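You operate a simulated robot arm through the tools that you are given. There is no shell and no other tool. Be economical: measure what you need, move in short steps, check, and stop when the job is done.

The job below is to be done with a simulated two-armed robot. You get a single attempt, and the scene is never put back.

Task
Put the black corner board on the stack's edge and strap it tight.
Fine: pump till the gauge is in the green, seal once, then free the white lever. Set down upright: black corner board.
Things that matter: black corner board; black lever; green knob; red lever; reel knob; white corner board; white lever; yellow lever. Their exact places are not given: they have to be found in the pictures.

Only the result counts: the job must be done as asked and must still hold three seconds after the hand-in. Knocking over, shifting, dropping, spilling or breaking anything else fails it. Lids that push on must go on centred and level and be pressed home; caps that screw on are set level and turned clockwise until they are tight.

Robot
Two 7-joint arms with fingered hands on one trunk, on a base that drives. Base frame: it is fixed to the floor where the robot stands at the start and does not move with it; the origin is under the middle of the robot, x ahead of it, y to its left, z up. Units: mm, rad, N and s.
The left shoulder is at the start at [70, 172, 1327], the right one opposite. Places, roughly: black lever [1300, -400, 1100]; green knob [1100, 100, 1000]; red lever [1400, -500, 1100]; reel knob [1300, 200, 1200]; white lever [1200, -400, 1100]; yellow lever [400, 100, 900]. Payload 5 kg a hand.
The tool frame of a hand sits at the grasp point between the pads (the TCP): z along the fingers, y along the line on which they close. The tips reach 43 mm beyond it. Largest opening 144 mm; the body of the gripper starts 50 mm behind the TCP. The gripper is a hand of 5 fingers: y runs from the thumb to the fingers, the wrist lies at [-21, -124, -221] in the tool frame, and closing takes about 1.5 s.
Orientation is told as [roll, pitch, yaw] about the base's x, y, z axes, in that order, counted from this pose: with the fingers straight down and the wrist toward the robot, the tool's x, y and z point along [0, 1, 0], [1, 0, 0] and [0, 0, -1] of the base frame.

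Tools
- The arms move only by the tool apply_moves. It takes "left_motion", "right_motion" or both (then of equal length, played together; a hand with none holds still); each is a list of rows, each an object (a shift or turn left out is 0, a gripper value left out holds the last) with "translation": the shift along the tool's x, y, z in mm, a list of three; "angular": the turn, a rotation vector about the tool's x, y, z in rad, a list of three; "grip": the closure in counts, from 0 (fully open) to 255 (shut). In form: [{"translation": [tx, ty, tz], "angular": [wx, wy, wz], "grip": grip}, ...]. A call has 1 to 10 rows; each row shifts and turns the commanded pose from where the row before left it, along the tool's axes as they then stand. Each row takes 0.2 s and may step no farther than 50 mm and 0.15 rad from the row before; otherwise, or with a gripper value out of range, the whole call is refused. A pose out of reach is approached as far as the arm can. The call stops where the force on the tool passes 50 N (or 10 N more than at its start, if that is more) or the arm is blocked; 0.2 s more then pass. The fingers move at their own pace (about 45 mm/s each) and stop on an object; they squeeze with about 33 N. The grip force told is the motor's: it shows also when the fingers shut on nothing. Time passes only in rows, and 0.2 s behind the last, so rows that do not move let the fingers close. It gives the time, the measured TCP pose, the force on the tool (base axes), the opening and the grip force at its end, in the units of the frame above (readings bear some noise), with the torque about the TCP (base axes, N m) and any sound that the robot's microphone picked up.
- Cameras (640 x 400 px; columns grow to the right, rows downward): "scene" is now at [133.2, -23.7, 1552.3]; the picture's right is [-0.28, -0.96, 0.00], its down [-0.61, 0.18, -0.78] and it looks along [0.74, -0.22, -0.63] (base axes); focal length 228 px, centre (320, 200). "left" rides on the left gripper at [-86, -109, -168] in its tool frame; the picture's right is [-0.80, -0.28, 0.53], its down [0.54, -0.73, 0.42] and it looks along [0.27, 0.63, 0.73] (tool axes); focal length 275 px, centre (320, 200). "right" rides on the right gripper at [86, -109, -168] in its tool frame; the picture's right is [-0.80, 0.28, -0.53], its down [-0.54, -0.73, 0.42] and it looks along [-0.27, 0.63, 0.73] (tool axes); focal length 275 px, centre (320, 200).
- capture(camera): a new picture of that camera. No time passes.
- raise_lower(by): slides the trunk up (or, below 0, down) by that many mm; the arms and the scene camera ride with it, the base frame stays. It gives what a move gives, with no picture.
- drive_base(legs): drives the robot by 1 to 6 legs, each [ahead, left, turn to the left] in mm, mm and rad, along the robot's own axes; the way and the turn of a leg run together, so that a leg with both is an arc; at most 1500 mm and 3.142 rad a leg. The arms and the cameras ride along, it lands a little off, and it stops where it bumps. It gives what a move gives.
- grasp_type(shape, hand): the hand has 5 fingers and takes this shape, open, in about a second: jaw (thumb against the fingers, like two jaws); tri (thumb and two fingers); tip (a fingertip pinch); poke (one finger out to press); point (the index stretched); flat (the hand flat); cup (the hand cupped); fist (a fist). The gripper value then closes the fingers along that shape, each until it touches; the sizes above hold for jaw. It gives what a move gives, with no picture.
- turn_head(pan, tilt): turns the head with the scene camera to pan (to the left, within 1.501 rad either way) and tilt (down, from -0.506 to 1.204), counted from straight ahead of the robot. It gives what a move gives.
- locate(camera, pixels): for up to 12 pixels [column, row] of the newest picture of that camera ("zoom" is the newest enlarged one), the place [x, y, z] in the base frame of the surface seen there, good to about 2 mm. No time passes.
- enlarge(camera, box): a new picture of the part [left, top, right, bottom] of that camera's present view, enlarged. No time passes.
- finish_job(): hands the job in; it is judged then, once.

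Go step by step. Measure first, check grasps and placings, and put right what went wrong. The budget is 80 turns and 58 pictures, counting those below and the enlarged ones. Unless the task says otherwise, let go and move clear before handing in.

The tools are called as name(argument=value, ...) on one line, values as JSON. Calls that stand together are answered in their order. apply_moves: Moves the arms, as the interface text tells. Its arguments: {"type":"object","properties":{"left_motion":{"type":"array"},"right_motion":{"type":"array"}},"required":[]} The other tools are called the same way: raise_lower (by) slides the trunk up or down; grasp_type (shape, hand) gives the hand a shape; drive_base (legs) drives the base; turn_head (pan, tilt) turns the head that bears the scene camera; capture (camera) takes a picture; locate (camera, pixels) gives the place of the surface under pixels of a picture; enlarge (camera, box) takes an enlarged picture of a part of a camera's view; finish_job () hands the job in.

At the start:

```text
t: 0.0
left_tcp_pos: [780.3, 140.8, 1313.4]
left_tool_rot: [0.001, 0.003, -0.001]
left_force: [-0.4, -0.2, -0.8]
left_moment: [-0.02, 0.0, 0.0]
left_width: 143.5
left_grip_force: 0.0
left_shape: jaw
right_tcp_pos: [684.2, -474.5, 1395.5]
right_tool_rot: [-0.001, 0.002, 0.001]
right_force: [-0.1, 0.4, -0.5]
right_moment: [-0.01, -0.01, 0.02]
right_width: 143.5
right_grip_force: 0.0
right_shape: jaw
trunk travel left (down, up): [-425.0, 515.0]
robot x, y, heading: [-2.0, -0.5, -0.0]
head pan, tilt: [-0.283, 0.682]
```

scene: 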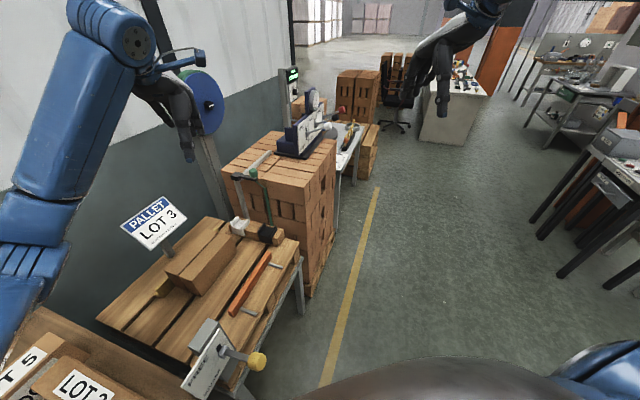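
right: 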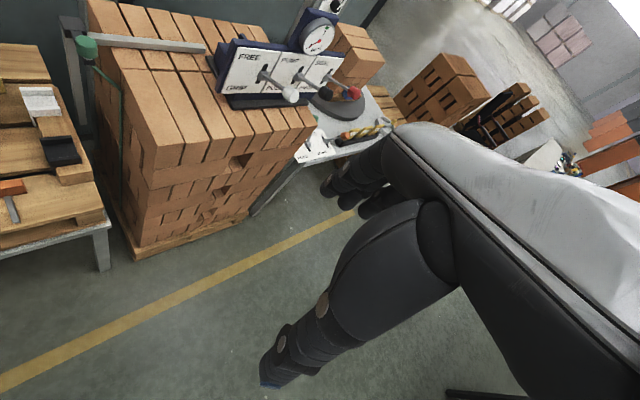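
left: 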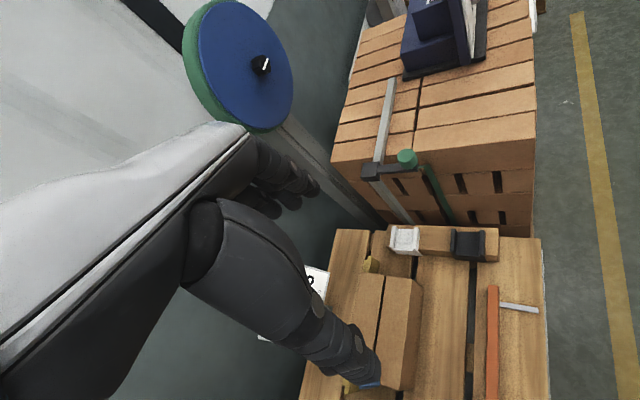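

The scene shows a brick stack with a blue strapping tool on it (scene px 300,135), and corner boards on the table (px 245-270, 230). I'll enlarge the key areas before moving.

enlarge(camera="scene", box=[210, 60, 390, 250])

enlarge(camera="right", box=[200, 0, 400, 125])

enlarge(camera="left", box=[320, 0, 560, 280])

```text
2.11 times, centred on (300, 155) of scene
```

zoom: 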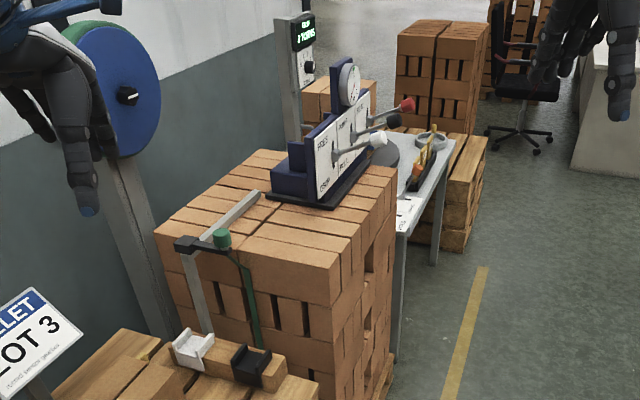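

```text
3.20 times, centred on (300, 62) of right
```

zoom: 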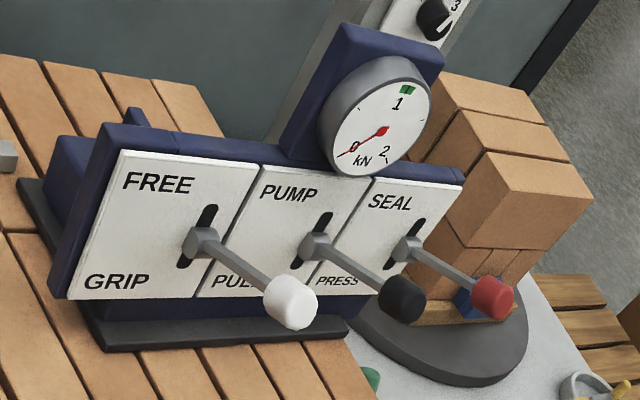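

```text
1.43 times, centred on (440, 140) of left
```

zoom: 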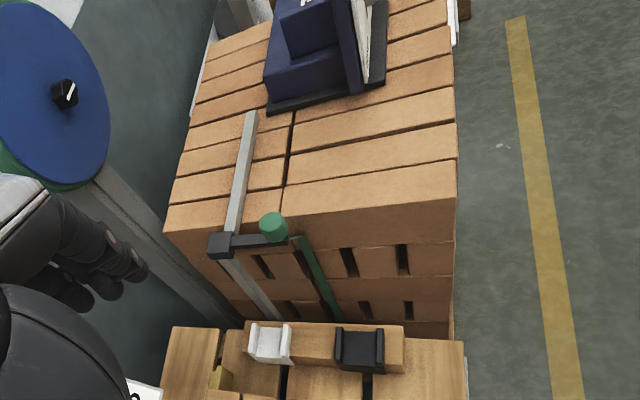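

The panel has FREE/GRIP (white), PUMP/PULL (black) and SEAL/PRESS (red). I need details on the strap, the green knob, the pole display and the signs, plus positions.

enlarge(camera="scene", box=[220, 140, 300, 250])

enlarge(camera="scene", box=[270, 60, 350, 110])

enlarge(camera="scene", box=[160, 300, 300, 400])

locate(camera="scene", pixels=[[264, 235], [240, 226], [252, 171], [240, 178], [262, 157], [326, 126], [331, 133], [341, 110], [212, 105], [264, 195], [305, 185], [279, 241]])

```text
3.64 times, centred on (260, 195) of scene
```

zoom: 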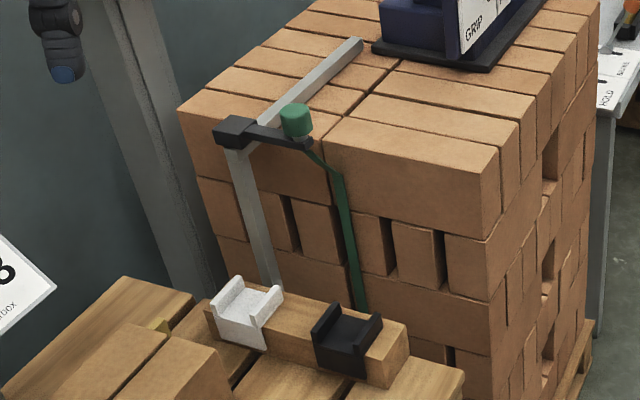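

```text
8.00 times, centred on (310, 85) of scene
```

zoom: 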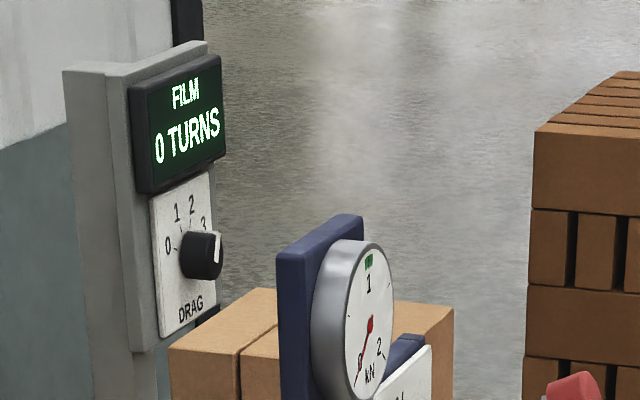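

```text
4.00 times, centred on (230, 350) of scene
```

zoom: 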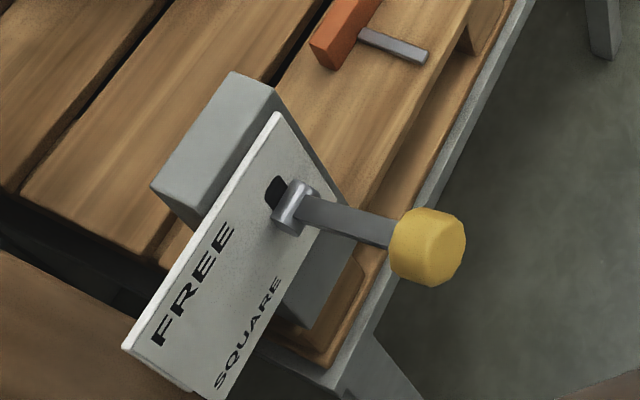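

```text
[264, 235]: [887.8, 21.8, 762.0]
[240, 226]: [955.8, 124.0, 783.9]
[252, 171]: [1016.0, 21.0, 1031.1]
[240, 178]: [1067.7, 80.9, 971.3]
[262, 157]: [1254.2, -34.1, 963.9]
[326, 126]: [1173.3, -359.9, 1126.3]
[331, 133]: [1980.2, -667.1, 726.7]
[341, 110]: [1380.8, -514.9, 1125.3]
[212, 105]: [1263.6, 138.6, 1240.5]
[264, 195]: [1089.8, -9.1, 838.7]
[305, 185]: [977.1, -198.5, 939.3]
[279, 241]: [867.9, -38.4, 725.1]
```

The strap (green) hangs on the near face from a carriage with the green knob, which seems to ride on a grey rail to the machine. I'll measure the stack corners, rail, strap and boards.

enlarge(camera="scene", box=[220, 140, 300, 250])

locate(camera="zoom", pixels=[[190, 118], [495, 150], [335, 130], [335, 165], [355, 45], [250, 128], [232, 132], [295, 120], [255, 230], [345, 230], [358, 290], [300, 143]])

locate(camera="zoom", pixels=[[330, 325], [375, 325], [345, 345], [340, 300], [360, 370], [295, 335], [390, 370], [245, 325], [230, 285], [230, 320], [318, 325], [378, 318]])

```text
3.64 times, centred on (260, 195) of scene
```

zoom: 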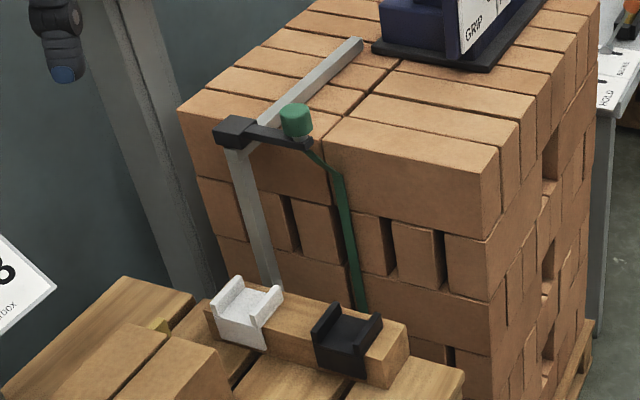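

```text
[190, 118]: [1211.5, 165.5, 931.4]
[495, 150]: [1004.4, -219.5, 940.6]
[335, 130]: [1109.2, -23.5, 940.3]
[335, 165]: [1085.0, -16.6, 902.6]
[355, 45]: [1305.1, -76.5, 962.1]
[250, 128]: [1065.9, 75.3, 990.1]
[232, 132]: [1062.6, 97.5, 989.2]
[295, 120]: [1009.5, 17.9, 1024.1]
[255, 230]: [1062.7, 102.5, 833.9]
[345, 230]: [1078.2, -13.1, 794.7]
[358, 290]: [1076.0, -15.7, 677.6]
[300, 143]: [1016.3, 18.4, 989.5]
```

```text
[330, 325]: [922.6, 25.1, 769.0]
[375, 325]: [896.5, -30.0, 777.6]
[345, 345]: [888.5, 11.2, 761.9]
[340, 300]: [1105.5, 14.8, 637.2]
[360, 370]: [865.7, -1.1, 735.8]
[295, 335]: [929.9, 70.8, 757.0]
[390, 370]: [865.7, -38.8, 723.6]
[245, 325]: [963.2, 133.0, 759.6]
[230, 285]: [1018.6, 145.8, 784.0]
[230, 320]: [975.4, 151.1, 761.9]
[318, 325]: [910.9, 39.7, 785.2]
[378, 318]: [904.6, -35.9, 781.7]
```

The stack is yawed by about -28° and the black board sits parallel to the stack edge. I'll check floor clearances and the gauge/post heights before driving round to the aisle side.

locate(camera="scene", pixels=[[300, 262], [238, 398], [265, 370], [330, 380], [420, 300], [550, 240], [530, 222], [612, 262], [630, 160], [311, 96], [291, 70], [310, 297]])

turn_head(pan=-1.0, tilt=0.8)

capture(camera="scene")

```text
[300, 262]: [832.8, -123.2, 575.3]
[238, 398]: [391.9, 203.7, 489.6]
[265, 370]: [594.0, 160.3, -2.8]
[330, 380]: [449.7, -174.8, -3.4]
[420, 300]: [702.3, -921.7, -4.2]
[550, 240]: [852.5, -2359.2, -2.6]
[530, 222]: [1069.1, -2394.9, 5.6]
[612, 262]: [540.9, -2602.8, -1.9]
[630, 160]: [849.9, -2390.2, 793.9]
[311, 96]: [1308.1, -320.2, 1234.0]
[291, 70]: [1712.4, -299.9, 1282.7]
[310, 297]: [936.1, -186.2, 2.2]
```

```text
t: 1.1
left_tcp_pos: [780.3, 140.8, 1313.6]
left_tool_rot: [0.001, 0.002, 0.001]
left_force: [-0.3, 0.9, 0.0]
left_moment: [0.0, 0.01, -0.03]
left_width: 143.4
left_grip_force: 0.1
left_shape: jaw
right_tcp_pos: [682.6, -474.3, 1395.3]
right_tool_rot: [0.0, 0.0, 0.002]
right_force: [-0.1, 0.8, -0.4]
right_moment: [-0.03, 0.05, 0.0]
right_width: 143.7
right_grip_force: 0.1
right_shape: jaw
trunk travel left (down, up): [-425.0, 515.0]
robot x, y, heading: [-3.6, -1.3, -0.003]
head pan, tilt: [-1.0, 0.799]
```

```text
47 pictures are left
```

scene: 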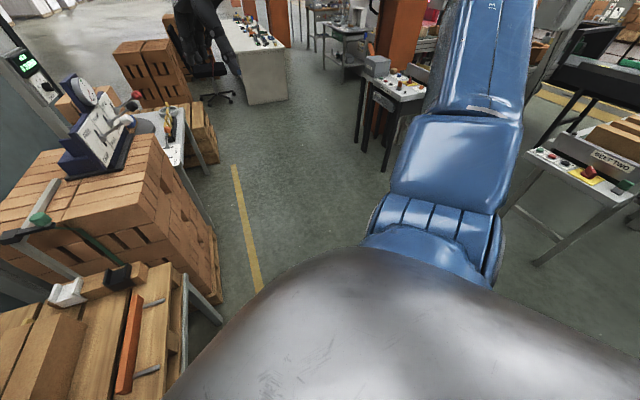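

Floor is clear in the aisle. I'll raise the trunk so the hands clear the gauge (z≈1250), then drive to about (826,-785) facing the stack's lever side (heading ≈1.08).

raise_lower(by=180)

drive_base(legs=[[0, -785, 0], [826, 0, 0], [0, 0, 1.08]])

turn_head(pan=0.0, tilt=0.75)

capture(camera="scene")

```text
t: 3.1
left_tcp_pos: [778.4, 140.6, 1492.9]
left_tool_rot: [0.0, 0.003, -0.001]
left_force: [0.7, -0.1, 0.9]
left_moment: [0.01, 0.02, 0.05]
left_width: 143.7
left_grip_force: 0.1
left_shape: jaw
right_tcp_pos: [683.6, -473.8, 1574.1]
right_tool_rot: [0.001, 0.001, 0.001]
right_force: [-0.3, 0.0, -1.5]
right_moment: [0.05, 0.0, -0.02]
right_width: 143.6
right_grip_force: 0.0
right_shape: jaw
trunk travel left (down, up): [-605.0, 335.0]
robot x, y, heading: [1.1, 0.0, -0.002]
head pan, tilt: [-1.0, 0.799]
```

```text
t: 14.0
left_tcp_pos: [1045.9, -21.7, 1495.3]
left_tool_rot: [0.001, 0.001, 1.103]
left_force: [0.6, -0.5, -0.4]
left_moment: [0.01, 0.02, 0.03]
left_width: 143.3
left_grip_force: 0.1
left_shape: jaw
right_tcp_pos: [1552.2, -384.0, 1573.8]
right_tool_rot: [0.002, -0.001, 1.104]
right_force: [0.0, 0.3, 0.2]
right_moment: [0.05, 0.03, 0.01]
right_width: 143.5
right_grip_force: 0.2
right_shape: jaw
trunk travel left (down, up): [-605.0, 335.0]
robot x, y, heading: [821.3, -778.8, 1.108]
head pan, tilt: [-1.0, 0.799]
```

```text
t: 15.3
left_tcp_pos: [1046.1, -21.5, 1493.4]
left_tool_rot: [0.0, 0.0, 1.105]
left_force: [0.5, -0.2, 0.0]
left_moment: [-0.02, 0.02, -0.02]
left_width: 143.9
left_grip_force: 0.0
left_shape: jaw
right_tcp_pos: [1551.9, -383.4, 1574.5]
right_tool_rot: [0.002, 0.002, 1.105]
right_force: [1.3, -0.5, -0.4]
right_moment: [0.0, -0.01, 0.01]
right_width: 143.7
right_grip_force: 0.0
right_shape: jaw
trunk travel left (down, up): [-605.0, 335.0]
robot x, y, heading: [820.3, -780.7, 1.103]
head pan, tilt: [0.0, 0.75]
```

```text
46 pictures are left
```

scene: 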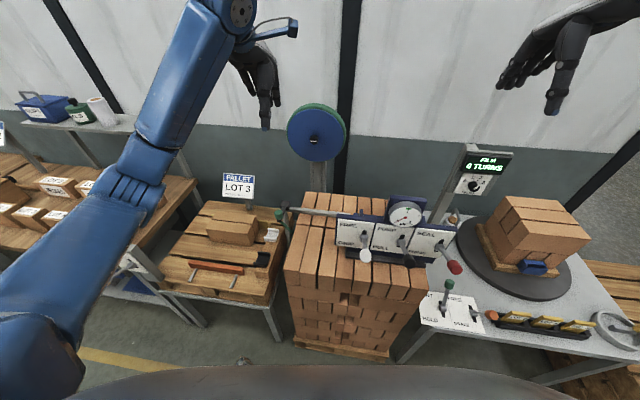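

I'm now facing the lever side squarely. I'll enlarge the machine and board areas and measure key points.

enlarge(camera="scene", box=[320, 185, 480, 285])

locate(camera="zoom", pixels=[[180, 285], [355, 295], [540, 330], [175, 210], [325, 220], [478, 240], [110, 240], [530, 260], [100, 130], [335, 110], [60, 330], [180, 330]])

enlarge(camera="scene", box=[240, 190, 360, 270])

enlarge(camera="left", box=[0, 0, 640, 400])

```text
4.00 times, centred on (400, 235) of scene
```

zoom: 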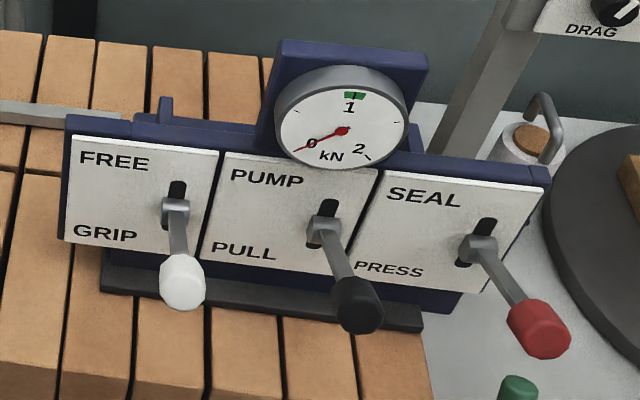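

```text
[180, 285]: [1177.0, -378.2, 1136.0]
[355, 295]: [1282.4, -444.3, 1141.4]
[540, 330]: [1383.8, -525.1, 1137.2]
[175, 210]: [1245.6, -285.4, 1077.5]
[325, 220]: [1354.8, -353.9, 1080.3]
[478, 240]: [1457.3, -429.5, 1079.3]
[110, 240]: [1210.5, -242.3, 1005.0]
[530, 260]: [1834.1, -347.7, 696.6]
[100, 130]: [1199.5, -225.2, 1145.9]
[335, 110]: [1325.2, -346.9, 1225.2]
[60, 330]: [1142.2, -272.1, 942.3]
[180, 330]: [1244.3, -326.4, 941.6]
```

```text
5.00 times, centred on (300, 230) of scene
```

zoom: 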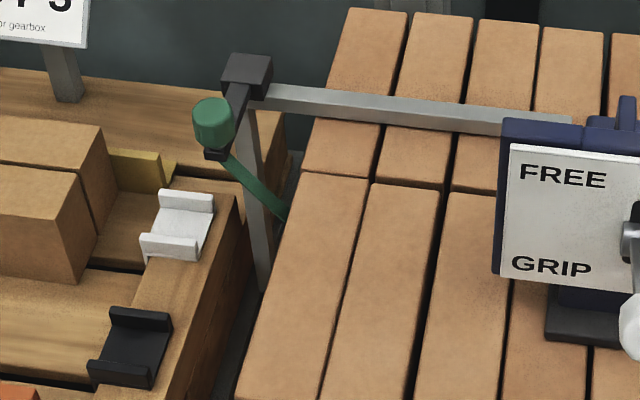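

```text
1.00 times, centred on (320, 200) of left (not enlarged: the box is as wide or as high as the picture)
```

zoom: 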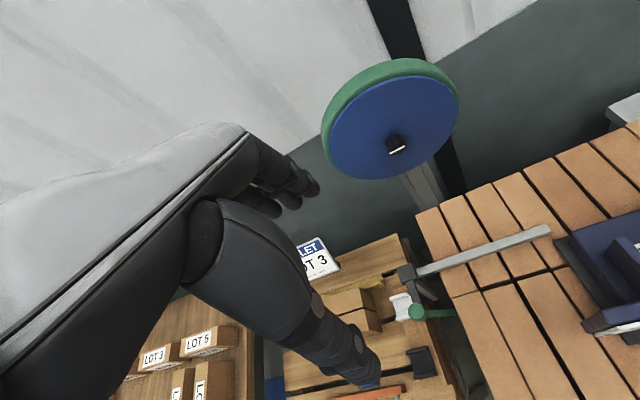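

Levers: white (1177,-378,1136), black (1282,-444,1141), red (1384,-525,1137). I now need the stack-edge direction, strap line, and board geometry precisely.

enlarge(camera="scene", box=[240, 190, 360, 270])

locate(camera="zoom", pixels=[[308, 165], [240, 392], [275, 280], [300, 100], [490, 117], [245, 70], [212, 120], [260, 190], [262, 240], [218, 155], [348, 20], [240, 100]])

locate(camera="zoom", pixels=[[112, 312], [168, 318], [92, 358], [152, 383], [138, 330], [128, 358], [100, 340], [160, 345], [140, 315], [122, 380], [185, 300], [175, 350]])

```text
5.00 times, centred on (300, 230) of scene
```

zoom: 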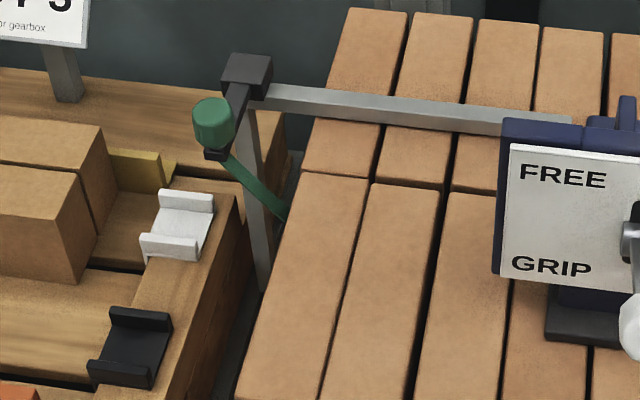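

```text
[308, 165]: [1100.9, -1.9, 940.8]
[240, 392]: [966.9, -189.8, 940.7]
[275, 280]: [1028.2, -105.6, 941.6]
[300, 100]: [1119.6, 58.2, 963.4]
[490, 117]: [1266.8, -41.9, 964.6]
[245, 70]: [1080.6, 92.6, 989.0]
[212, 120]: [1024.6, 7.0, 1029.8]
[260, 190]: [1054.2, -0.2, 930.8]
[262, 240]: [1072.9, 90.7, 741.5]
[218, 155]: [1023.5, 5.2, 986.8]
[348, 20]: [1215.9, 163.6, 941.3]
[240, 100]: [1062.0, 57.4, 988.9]
```

```text
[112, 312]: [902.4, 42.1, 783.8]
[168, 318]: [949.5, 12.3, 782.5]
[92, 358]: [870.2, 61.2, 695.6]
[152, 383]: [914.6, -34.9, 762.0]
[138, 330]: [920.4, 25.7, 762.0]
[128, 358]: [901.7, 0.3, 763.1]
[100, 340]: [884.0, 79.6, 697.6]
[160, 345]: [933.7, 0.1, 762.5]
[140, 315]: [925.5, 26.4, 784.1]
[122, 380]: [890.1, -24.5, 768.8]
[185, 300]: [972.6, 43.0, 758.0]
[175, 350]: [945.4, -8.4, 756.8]
```

Edge fits give stack yaw ≈ -35°: front face u≈902, strap at v≈607, black board at u≈740, v≈522 with lips at v≈489/556, z top 784. I'll lower the trunk, square the left hand (yaw 0.96) and bring it above the board.

raise_lower(by=-180)

apply_moves(left_motion=[{"angular": [0, 0, 0.145]}, {"translation": [45, -20, 0]}, {"translation": [45, -20, 0]}, {"translation": [44, -21, 0]}, {"translation": [0, 0, 50]}, {"translation": [0, 0, 50]}, {"translation": [0, 0, 50]}, {"translation": [0, 0, 50]}, {"translation": [0, 0, 50]}, {"translation": [0, 0, 50]}])

capture(camera="left")

enlarge(camera="scene", box=[220, 180, 380, 290])

```text
t: 17.3
left_tcp_pos: [1046.5, -21.6, 1313.2]
left_tool_rot: [-0.001, 0.0, 1.104]
left_force: [-0.2, 0.5, -0.1]
left_moment: [0.05, -0.02, 0.01]
left_width: 143.6
left_grip_force: 0.1
left_shape: jaw
right_tcp_pos: [1552.2, -383.7, 1394.3]
right_tool_rot: [-0.003, 0.0, 1.104]
right_force: [0.2, 0.8, 0.7]
right_moment: [0.01, 0.01, 0.02]
right_width: 143.7
right_grip_force: 0.1
right_shape: jaw
trunk travel left (down, up): [-425.0, 515.0]
robot x, y, heading: [817.3, -779.4, 1.1]
head pan, tilt: [0.0, 0.75]
```

```text
t: 19.5
left_tcp_pos: [903.9, 5.3, 1011.7]
left_tool_rot: [-0.002, -0.002, 0.959]
left_force: [-0.3, 0.7, 1.2]
left_moment: [-0.02, 0.0, 0.01]
left_width: 143.8
left_grip_force: 0.0
left_shape: jaw
right_tcp_pos: [1552.2, -384.0, 1394.9]
right_tool_rot: [0.001, 0.002, 1.104]
right_force: [-1.1, 0.4, 0.2]
right_moment: [-0.02, -0.02, -0.01]
right_width: 143.8
right_grip_force: 0.0
right_shape: jaw
trunk travel left (down, up): [-425.0, 515.0]
robot x, y, heading: [822.7, -775.7, 1.109]
head pan, tilt: [0.0, 0.75]
```

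```text
41 pictures are left
```

left: 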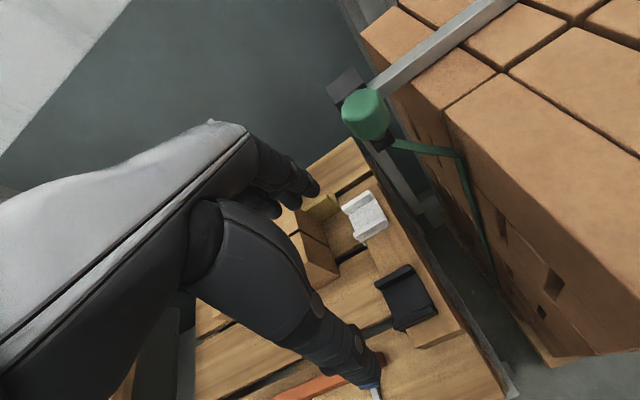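

```text
3.64 times, centred on (300, 235) of scene
```

zoom: 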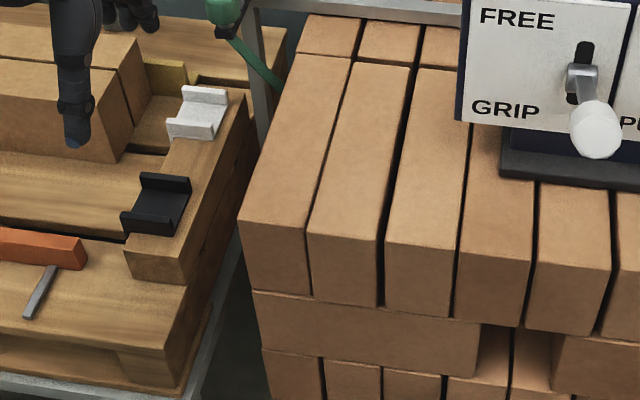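

The board appears at left px (405,297), nearly under the TCP axis. I'll measure its lips precisely in this close view.

enlarge(camera="left", box=[320, 180, 480, 360])

locate(camera="left", pixels=[[376, 282], [409, 266], [396, 330], [437, 312], [405, 292], [430, 318], [400, 322], [390, 277], [440, 335], [380, 265], [462, 120], [455, 150]])

```text
2.22 times, centred on (400, 270) of left
```

zoom: 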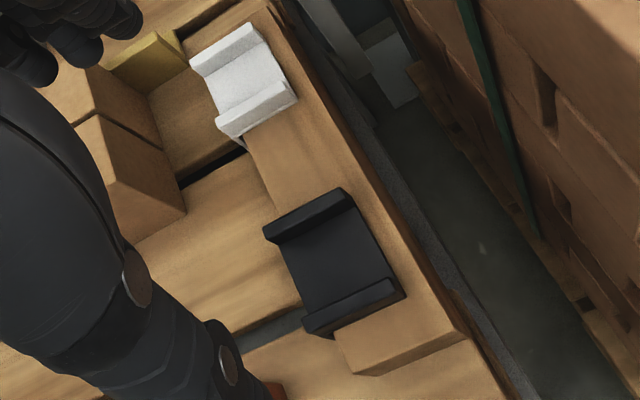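

```text
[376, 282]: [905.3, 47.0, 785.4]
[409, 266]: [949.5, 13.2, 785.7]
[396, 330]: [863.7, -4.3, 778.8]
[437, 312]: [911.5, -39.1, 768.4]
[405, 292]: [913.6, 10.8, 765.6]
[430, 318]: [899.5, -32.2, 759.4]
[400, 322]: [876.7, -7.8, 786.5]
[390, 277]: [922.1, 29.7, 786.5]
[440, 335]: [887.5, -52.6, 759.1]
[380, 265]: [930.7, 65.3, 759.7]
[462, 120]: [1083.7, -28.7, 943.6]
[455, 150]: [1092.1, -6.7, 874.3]
```

Lips span v 490–558, u 709–771, top z 786, block top 759. TCP is centred (v 523), so I'll descend to z≈806 and check before closing.

apply_moves(left_motion=[{"translation": [3, 0, 45]}, {"translation": [0, 0, 45]}, {"translation": [0, 0, 45]}, {"translation": [0, 0, 40]}, {"translation": [0, 0, 20]}, {"translation": [0, 0, 10]}, {}])

enlarge(camera="scene", box=[200, 190, 320, 290])

capture(camera="left")

```text
t: 21.1
left_tcp_pos: [900.7, 9.7, 809.5]
left_tool_rot: [0.0, -0.001, 0.959]
left_force: [0.6, -0.6, 0.8]
left_moment: [-0.01, -0.01, 0.03]
left_width: 143.9
left_grip_force: 0.0
left_shape: jaw
right_tcp_pos: [1551.3, -384.6, 1394.5]
right_tool_rot: [0.0, 0.002, 1.106]
right_force: [0.6, 0.6, -0.3]
right_moment: [0.01, -0.02, 0.02]
right_width: 143.6
right_grip_force: 0.1
right_shape: jaw
trunk travel left (down, up): [-425.0, 515.0]
robot x, y, heading: [820.0, -782.5, 1.103]
head pan, tilt: [0.0, 0.75]
```

```text
4.00 times, centred on (260, 240) of scene
```

zoom: 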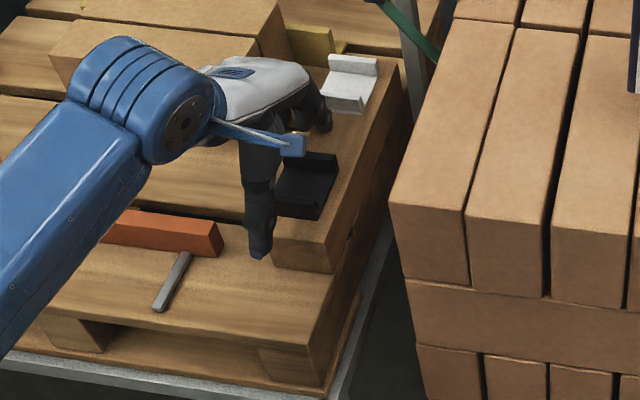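

```text
37 pictures are left
```

left: 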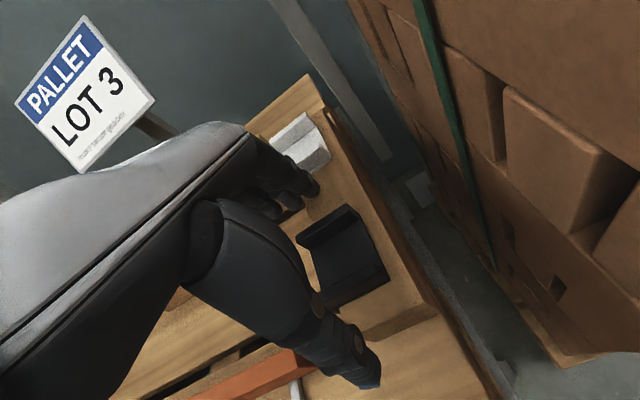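

Fingers straddle the board with clearance to the white one; I'll shift +u 6 mm, go 2 mm lower and close.

apply_moves(left_motion=[{"translation": [-6, 0, 2]}, {"grip": 255}, {}, {}, {}, {}, {}, {}, {}])

capture(camera="left")

```text
t: 23.1
left_tcp_pos: [903.2, 4.6, 806.7]
left_tool_rot: [-0.001, 0.002, 0.956]
left_force: [-0.2, -0.6, 0.3]
left_moment: [-0.03, -0.03, 0.02]
left_width: 64.2
left_grip_force: 33.3
left_shape: jaw
right_tcp_pos: [1551.5, -383.6, 1394.6]
right_tool_rot: [-0.001, 0.003, 1.106]
right_force: [0.4, 1.0, 0.5]
right_moment: [-0.01, -0.03, 0.03]
right_width: 143.8
right_grip_force: 0.0
right_shape: jaw
trunk travel left (down, up): [-425.0, 515.0]
robot x, y, heading: [817.4, -782.3, 1.1]
head pan, tilt: [0.0, 0.75]
```

```text
36 pictures are left
```

left: 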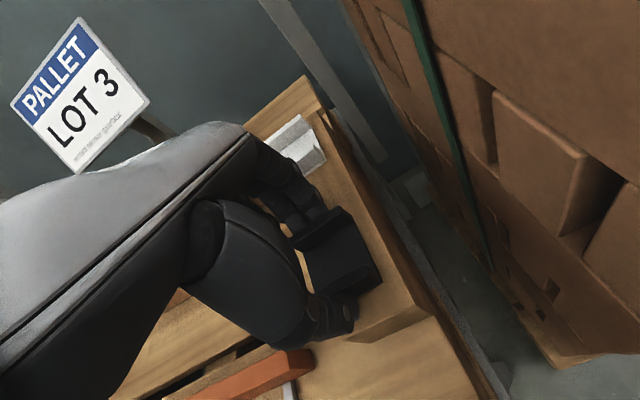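

Held at 64 mm. Lifting straight up 340 mm and checking.

apply_moves(left_motion=[{"translation": [0, 0, -10]}, {"translation": [0, 0, -40]}, {"translation": [0, 0, -50]}, {"translation": [0, 0, -50]}, {"translation": [0, 0, -50]}, {"translation": [0, 0, -50]}, {"translation": [0, 0, -50]}, {"translation": [0, 0, -40]}])

enlarge(camera="scene", box=[210, 150, 330, 250])

capture(camera="left")

```text
t: 24.9
left_tcp_pos: [906.3, 3.5, 1148.8]
left_tool_rot: [0.0, 0.002, 0.958]
left_force: [0.1, 0.2, -0.8]
left_moment: [0.0, 0.04, 0.02]
left_width: 64.4
left_grip_force: 33.4
left_shape: jaw
right_tcp_pos: [1551.3, -383.3, 1394.6]
right_tool_rot: [0.001, 0.0, 1.103]
right_force: [-0.1, 0.1, -0.8]
right_moment: [0.0, -0.01, 0.0]
right_width: 143.8
right_grip_force: 0.0
right_shape: jaw
trunk travel left (down, up): [-425.0, 515.0]
robot x, y, heading: [821.8, -779.7, 1.101]
head pan, tilt: [0.0, 0.75]
```

```text
4.00 times, centred on (270, 200) of scene
```

zoom: 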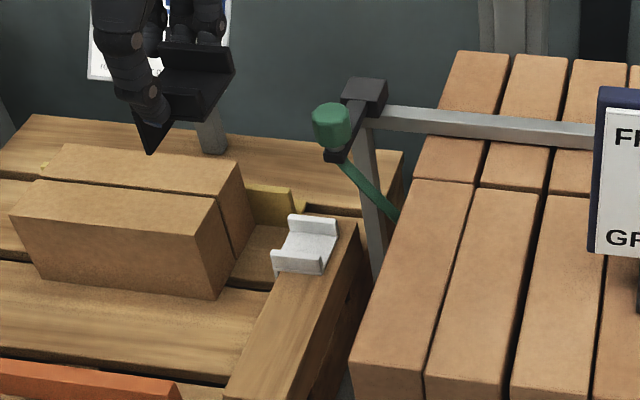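

```text
34 pictures are left
```

left: 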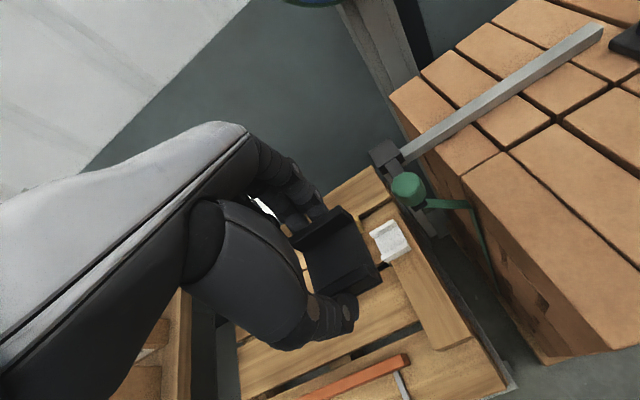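

Board held level with the leg pointing down on the pallet side (zoom px 150,150). I'll measure it relative to the TCP, and the stack edge near the strap.

locate(camera="zoom", pixels=[[150, 150], [145, 135], [163, 120], [200, 72], [232, 55], [205, 110], [190, 85], [228, 78], [414, 185], [393, 218], [330, 120], [140, 126]])

locate(camera="left", pixels=[[294, 243], [343, 207], [316, 295], [380, 268], [340, 250], [455, 192], [485, 210], [500, 240], [410, 185], [472, 205], [490, 270], [365, 238]])

```text
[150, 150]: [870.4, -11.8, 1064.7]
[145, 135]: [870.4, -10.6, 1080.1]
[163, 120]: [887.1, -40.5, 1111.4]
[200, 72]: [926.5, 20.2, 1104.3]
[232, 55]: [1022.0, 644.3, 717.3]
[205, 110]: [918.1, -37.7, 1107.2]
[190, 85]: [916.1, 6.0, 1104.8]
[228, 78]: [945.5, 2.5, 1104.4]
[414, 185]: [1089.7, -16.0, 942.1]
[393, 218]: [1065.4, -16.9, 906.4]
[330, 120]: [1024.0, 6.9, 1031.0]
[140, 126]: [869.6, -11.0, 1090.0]
```

```text
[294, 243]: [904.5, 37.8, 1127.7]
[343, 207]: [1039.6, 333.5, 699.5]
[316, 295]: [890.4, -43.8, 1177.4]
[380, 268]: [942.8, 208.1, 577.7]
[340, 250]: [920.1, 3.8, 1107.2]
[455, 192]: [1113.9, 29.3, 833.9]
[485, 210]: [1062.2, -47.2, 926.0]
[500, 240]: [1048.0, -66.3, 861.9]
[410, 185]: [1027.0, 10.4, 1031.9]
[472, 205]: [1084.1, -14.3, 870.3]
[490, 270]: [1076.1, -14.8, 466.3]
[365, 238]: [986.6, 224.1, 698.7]
```

Face at u≈896, top z≈941. I'll zoom on the held board to find its leg's inner face offset.

enlarge(camera="scene", box=[225, 150, 281, 190])

locate(camera="zoom", pixels=[[170, 265], [185, 250], [200, 230], [210, 215], [150, 200], [160, 250], [300, 130], [320, 200], [220, 220], [240, 200]])

```text
10.00 times, centred on (253, 170) of scene
```

zoom: 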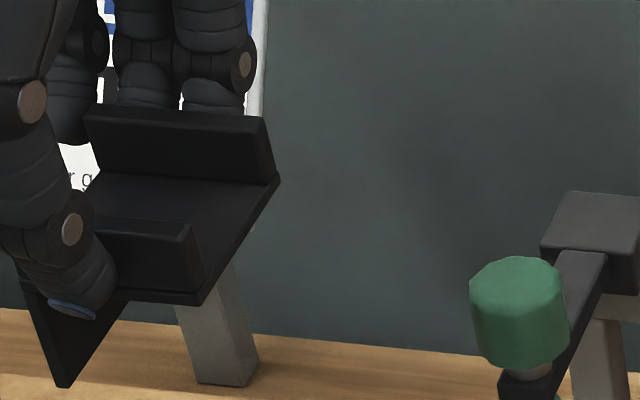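

```text
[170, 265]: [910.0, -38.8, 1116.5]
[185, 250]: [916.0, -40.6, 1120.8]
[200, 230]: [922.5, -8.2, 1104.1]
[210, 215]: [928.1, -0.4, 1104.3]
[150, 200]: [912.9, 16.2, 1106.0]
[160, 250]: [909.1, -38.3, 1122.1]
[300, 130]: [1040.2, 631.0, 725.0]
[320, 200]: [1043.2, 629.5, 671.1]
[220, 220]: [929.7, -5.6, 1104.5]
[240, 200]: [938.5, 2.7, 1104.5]
```

locate(camera="zoom", pixels=[[64, 380], [80, 340], [60, 340], [40, 300], [110, 310], [30, 300], [70, 365], [203, 302], [278, 181], [100, 320]])

```text
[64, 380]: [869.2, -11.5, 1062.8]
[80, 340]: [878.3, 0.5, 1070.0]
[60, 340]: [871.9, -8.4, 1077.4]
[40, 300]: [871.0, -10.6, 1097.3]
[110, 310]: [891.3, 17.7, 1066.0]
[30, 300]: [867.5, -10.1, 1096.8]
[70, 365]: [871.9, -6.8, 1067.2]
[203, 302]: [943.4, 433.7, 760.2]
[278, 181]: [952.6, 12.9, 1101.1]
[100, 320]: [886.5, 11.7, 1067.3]
```

Leg inner face is at TCP-21 in u, underside ≈ TCP-49, so the target TCP is u≈915, v≈606, z≈990. Moving over the edge at height first.

apply_moves(left_motion=[{"translation": [-35, 16.5, 0]}, {"translation": [-35, 16.5, 0]}, {"translation": [-35, 16.5, 0]}, {"translation": [-35, 16.5, 0]}, {"translation": [-35, 16.5, 0]}, {}])

capture(camera="left")

enlarge(camera="scene", box=[240, 150, 360, 250])

```text
t: 26.3
left_tcp_pos: [1095.2, -29.1, 1145.0]
left_tool_rot: [-0.001, -0.001, 0.959]
left_force: [-1.1, -0.5, -1.2]
left_moment: [0.01, -0.07, 0.02]
left_width: 64.2
left_grip_force: 33.3
left_shape: jaw
right_tcp_pos: [1550.4, -383.8, 1394.6]
right_tool_rot: [-0.003, 0.0, 1.104]
right_force: [-0.6, -0.7, 0.3]
right_moment: [-0.03, -0.04, -0.03]
right_width: 143.7
right_grip_force: 0.0
right_shape: jaw
trunk travel left (down, up): [-425.0, 515.0]
robot x, y, heading: [819.0, -779.4, 1.106]
head pan, tilt: [0.0, 0.75]
```

```text
32 pictures are left
```

left: 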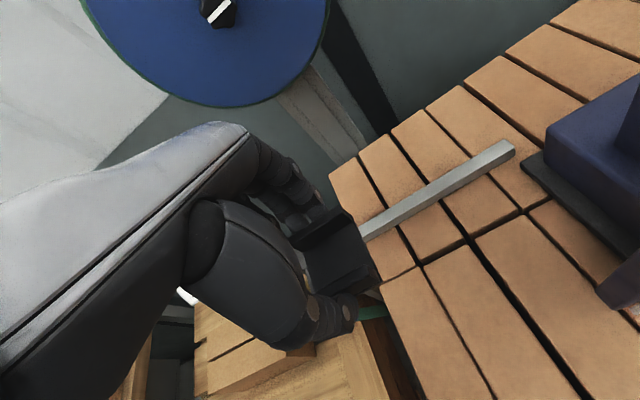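

```text
4.00 times, centred on (300, 200) of scene
```

zoom: 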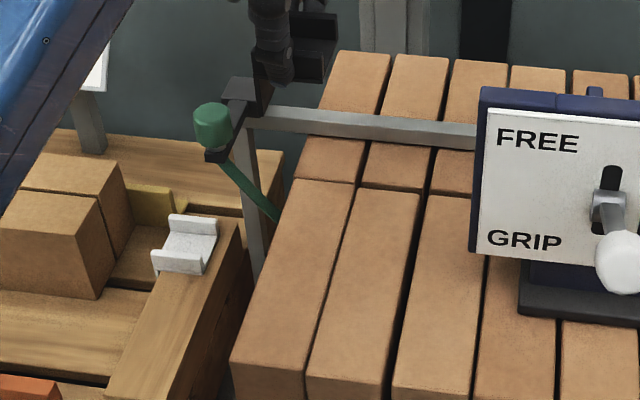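

TCP is at u≈914, v≈605. Descending to 12 mm above seat and checking.

apply_moves(left_motion=[{"translation": [0, 0, 40]}, {"translation": [0, 0, 40]}, {"translation": [0, 0, 30]}, {"translation": [0, 0, 20]}, {"translation": [0, 0, 10]}, {}])

capture(camera="left")

enlarge(camera="scene", box=[270, 170, 350, 230])

```text
t: 27.7
left_tcp_pos: [1095.2, -30.7, 1004.7]
left_tool_rot: [-0.002, -0.001, 0.957]
left_force: [0.2, 0.4, -1.3]
left_moment: [0.02, 0.02, 0.0]
left_width: 64.3
left_grip_force: 33.0
left_shape: jaw
right_tcp_pos: [1552.1, -384.9, 1395.3]
right_tool_rot: [-0.001, 0.001, 1.105]
right_force: [-0.3, -0.2, -0.1]
right_moment: [0.01, 0.0, 0.02]
right_width: 143.8
right_grip_force: 0.0
right_shape: jaw
trunk travel left (down, up): [-425.0, 515.0]
robot x, y, heading: [819.1, -779.3, 1.104]
head pan, tilt: [0.0, 0.75]
```

```text
30 pictures are left
```

left: 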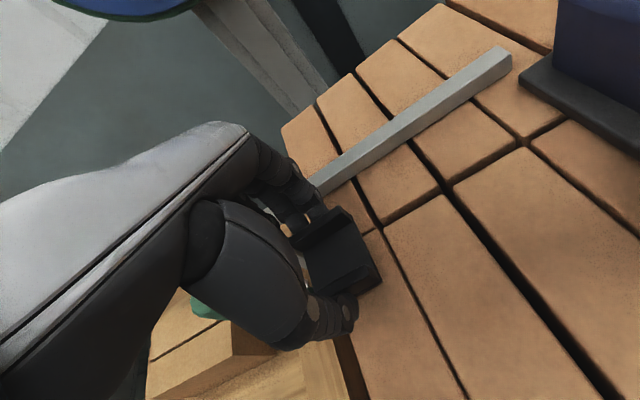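

```text
6.67 times, centred on (310, 200) of scene
```

zoom: 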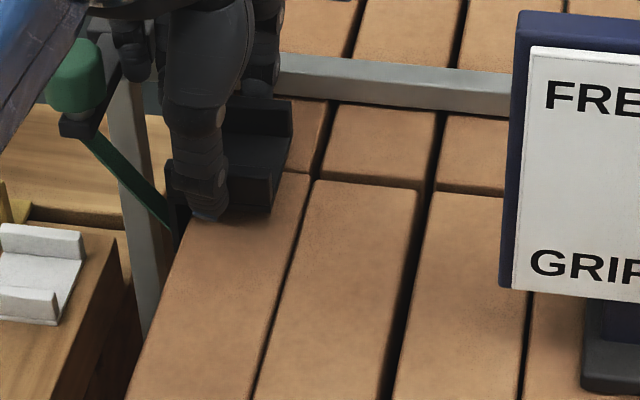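

Looks aligned; lowering in small steps until it touches.

apply_moves(left_motion=[{"translation": [0, 0, 8]}, {"translation": [0, 0, 3]}, {"translation": [0, 0, 2]}, {"translation": [0, 0, 2]}, {}])

enlarge(camera="scene", box=[280, 175, 330, 210])

```text
t: 28.9
left_tcp_pos: [1095.5, -29.9, 991.0]
left_tool_rot: [-0.002, 0.0, 0.958]
left_force: [-0.6, 0.7, 1.2]
left_moment: [0.11, -0.05, 0.0]
left_width: 64.3
left_grip_force: 33.1
left_shape: jaw
right_tcp_pos: [1553.3, -384.4, 1394.3]
right_tool_rot: [0.0, 0.001, 1.106]
right_force: [0.2, -0.1, 0.4]
right_moment: [0.01, 0.0, -0.01]
right_width: 143.7
right_grip_force: 0.1
right_shape: jaw
trunk travel left (down, up): [-425.0, 515.0]
robot x, y, heading: [823.3, -780.9, 1.1]
head pan, tilt: [0.0, 0.75]
```

```text
11.43 times, centred on (305, 192) of scene
```

zoom: 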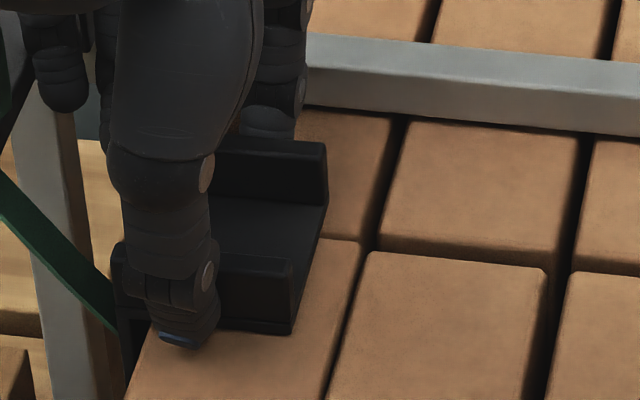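

Still barely off the surface; I'll lower by 1 mm steps.

apply_moves(left_motion=[{"translation": [0, 0, 1]}, {"translation": [0, 0, 1]}, {}])

locate(camera="zoom", pixels=[[270, 225], [305, 270], [320, 300], [250, 330], [340, 340], [125, 350], [250, 210], [312, 160]])

```text
t: 29.7
left_tcp_pos: [1094.6, -29.8, 991.0]
left_tool_rot: [0.001, -0.002, 0.958]
left_force: [0.5, -0.3, 9.3]
left_moment: [0.14, -0.08, 0.05]
left_width: 65.0
left_grip_force: 33.0
left_shape: jaw
right_tcp_pos: [1552.1, -386.2, 1395.3]
right_tool_rot: [0.001, 0.0, 1.104]
right_force: [0.6, 0.7, 0.4]
right_moment: [0.0, 0.0, 0.02]
right_width: 143.6
right_grip_force: 0.1
right_shape: jaw
trunk travel left (down, up): [-425.0, 515.0]
robot x, y, heading: [819.7, -782.9, 1.108]
head pan, tilt: [0.0, 0.75]
```

```text
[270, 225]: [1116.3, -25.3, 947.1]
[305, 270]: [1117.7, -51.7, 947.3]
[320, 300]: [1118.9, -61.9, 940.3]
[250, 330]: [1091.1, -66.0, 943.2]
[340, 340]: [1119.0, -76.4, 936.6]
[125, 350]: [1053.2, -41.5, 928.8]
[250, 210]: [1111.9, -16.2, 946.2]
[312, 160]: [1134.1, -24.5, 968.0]
```

Contact at 9 N: the board is seated. I'll open only partway (rail close by), then rise.

apply_moves(left_motion=[{"translation": [0, 0, -1], "grip": 115}, {}, {}, {}])

apply_moves(left_motion=[{"translation": [0, 0, -5]}, {"translation": [0, 0, -15]}, {"translation": [0, 0, -30]}, {"translation": [0, -10, -50]}, {"translation": [0, -20, -50]}, {"translation": [0, -20, -30]}])

capture(camera="left")

enlarge(camera="scene", box=[250, 160, 350, 230])

```text
t: 30.7
left_tcp_pos: [1094.7, -28.3, 989.4]
left_tool_rot: [-0.002, 0.003, 0.956]
left_force: [0.5, -1.2, 0.1]
left_moment: [0.02, 0.02, 0.01]
left_width: 78.7
left_grip_force: 0.0
left_shape: jaw
right_tcp_pos: [1553.1, -384.4, 1394.6]
right_tool_rot: [0.002, 0.001, 1.105]
right_force: [-0.3, 0.2, 0.2]
right_moment: [-0.01, 0.02, -0.03]
right_width: 143.9
right_grip_force: 0.0
right_shape: jaw
trunk travel left (down, up): [-425.0, 515.0]
robot x, y, heading: [819.0, -779.9, 1.104]
head pan, tilt: [0.0, 0.75]
```

```text
refused: row 4 steps farther than a row can; nothing moved
```

```text
27 pictures are left
```

left: 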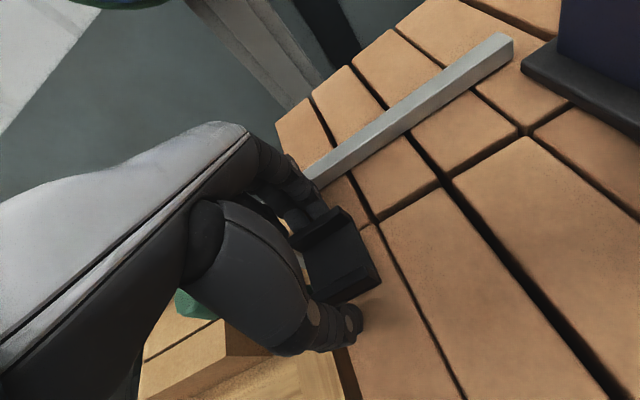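

```text
5.71 times, centred on (300, 195) of scene
```

zoom: 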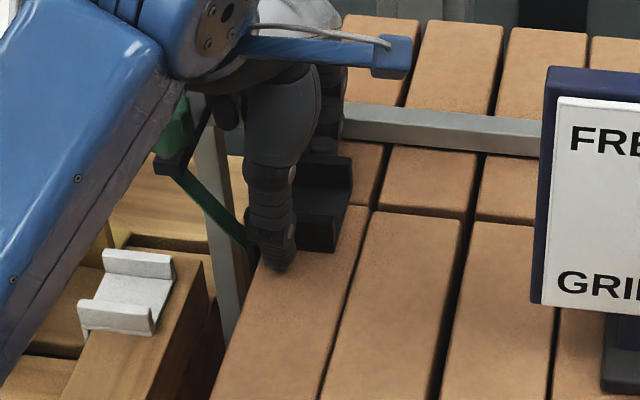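

Released (78.7 mm); the lift was refused for step size. Lifting with shorter steps.

apply_moves(left_motion=[{"translation": [0, 0, -5]}, {"translation": [0, 0, -15]}, {"translation": [0, 0, -30]}, {"translation": [0, 0, -45]}, {"translation": [0, -20, -40]}, {"translation": [0, -20, -40]}, {"translation": [0, -40, -10]}, {"translation": [0, -40, 0]}])

enlarge(camera="scene", box=[250, 160, 350, 230])

locate(camera="zoom", pixels=[[315, 170], [330, 225], [290, 250], [250, 240], [175, 130], [175, 160], [220, 100], [205, 130], [380, 118], [240, 230], [325, 195], [545, 135]])

```text
t: 32.5
left_tcp_pos: [1025.3, -125.6, 1174.2]
left_tool_rot: [-0.003, -0.001, 0.957]
left_force: [0.1, -1.1, 0.4]
left_moment: [0.06, 0.0, 0.0]
left_width: 78.8
left_grip_force: 0.1
left_shape: jaw
right_tcp_pos: [1548.8, -384.0, 1397.0]
right_tool_rot: [-0.001, 0.0, 1.105]
right_force: [-0.4, -0.4, -0.4]
right_moment: [0.02, -0.03, 0.0]
right_width: 143.7
right_grip_force: 0.2
right_shape: jaw
trunk travel left (down, up): [-425.0, 515.0]
robot x, y, heading: [819.8, -784.7, 1.105]
head pan, tilt: [0.0, 0.75]
```

```text
5.71 times, centred on (300, 195) of scene
```

zoom: 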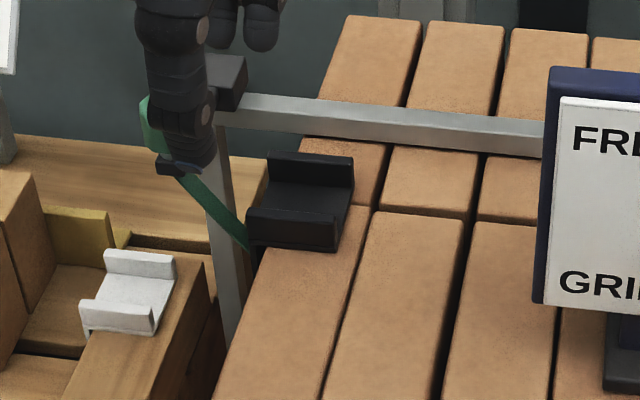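

```text
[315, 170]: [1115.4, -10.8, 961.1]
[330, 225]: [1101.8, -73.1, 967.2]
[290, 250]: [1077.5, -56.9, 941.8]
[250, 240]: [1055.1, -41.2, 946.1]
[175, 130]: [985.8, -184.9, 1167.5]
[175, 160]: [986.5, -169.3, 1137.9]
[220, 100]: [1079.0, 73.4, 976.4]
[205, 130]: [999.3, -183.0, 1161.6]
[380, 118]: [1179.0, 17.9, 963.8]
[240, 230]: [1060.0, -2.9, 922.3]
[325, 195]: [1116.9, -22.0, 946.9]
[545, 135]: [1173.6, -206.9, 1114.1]
```

The black board sits level on the edge (zoom px 300,200), straddling the strap. Next, move the left hand above the green knob and look.

apply_moves(left_motion=[{"translation": [28, 39, 0]}, {"translation": [28, 39, 0]}, {"translation": [28, 39, 0], "grip": 60}, {"translation": [0, 0, 30]}, {}, {}])

capture(camera="left")

```text
t: 33.9
left_tcp_pos: [1025.4, 17.1, 1144.0]
left_tool_rot: [-0.002, 0.001, 0.959]
left_force: [-0.3, 0.0, 0.0]
left_moment: [0.01, 0.01, 0.04]
left_width: 109.7
left_grip_force: 0.1
left_shape: jaw
right_tcp_pos: [1553.1, -383.7, 1393.5]
right_tool_rot: [0.001, 0.002, 1.104]
right_force: [0.1, 0.2, 0.3]
right_moment: [0.0, 0.02, 0.0]
right_width: 143.5
right_grip_force: 0.0
right_shape: jaw
trunk travel left (down, up): [-425.0, 515.0]
robot x, y, heading: [819.5, -783.4, 1.101]
head pan, tilt: [0.0, 0.75]
```

```text
24 pictures are left
```

left: 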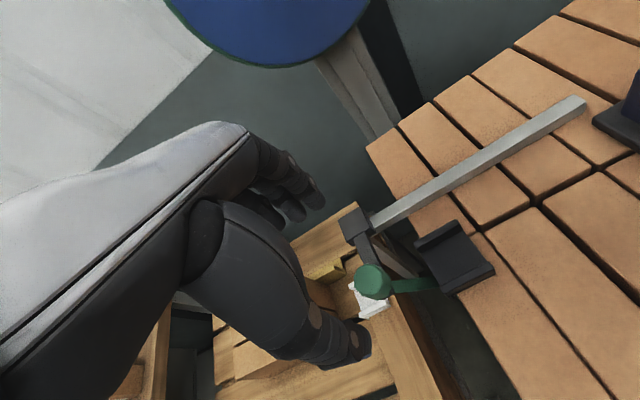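

locate(camera="left", pixels=[[371, 278], [362, 276], [384, 282], [373, 268], [372, 293], [362, 245], [355, 228], [575, 103], [598, 118], [445, 255], [478, 283], [470, 265]])

```text
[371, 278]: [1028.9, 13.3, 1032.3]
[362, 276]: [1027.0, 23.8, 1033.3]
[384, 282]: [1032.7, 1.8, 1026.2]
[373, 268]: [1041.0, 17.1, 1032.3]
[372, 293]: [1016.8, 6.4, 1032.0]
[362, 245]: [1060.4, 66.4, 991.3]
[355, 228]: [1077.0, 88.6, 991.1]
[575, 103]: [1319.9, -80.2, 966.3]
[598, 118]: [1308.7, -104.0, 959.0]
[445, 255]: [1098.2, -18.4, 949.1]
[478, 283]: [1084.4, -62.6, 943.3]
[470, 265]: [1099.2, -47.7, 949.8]
```

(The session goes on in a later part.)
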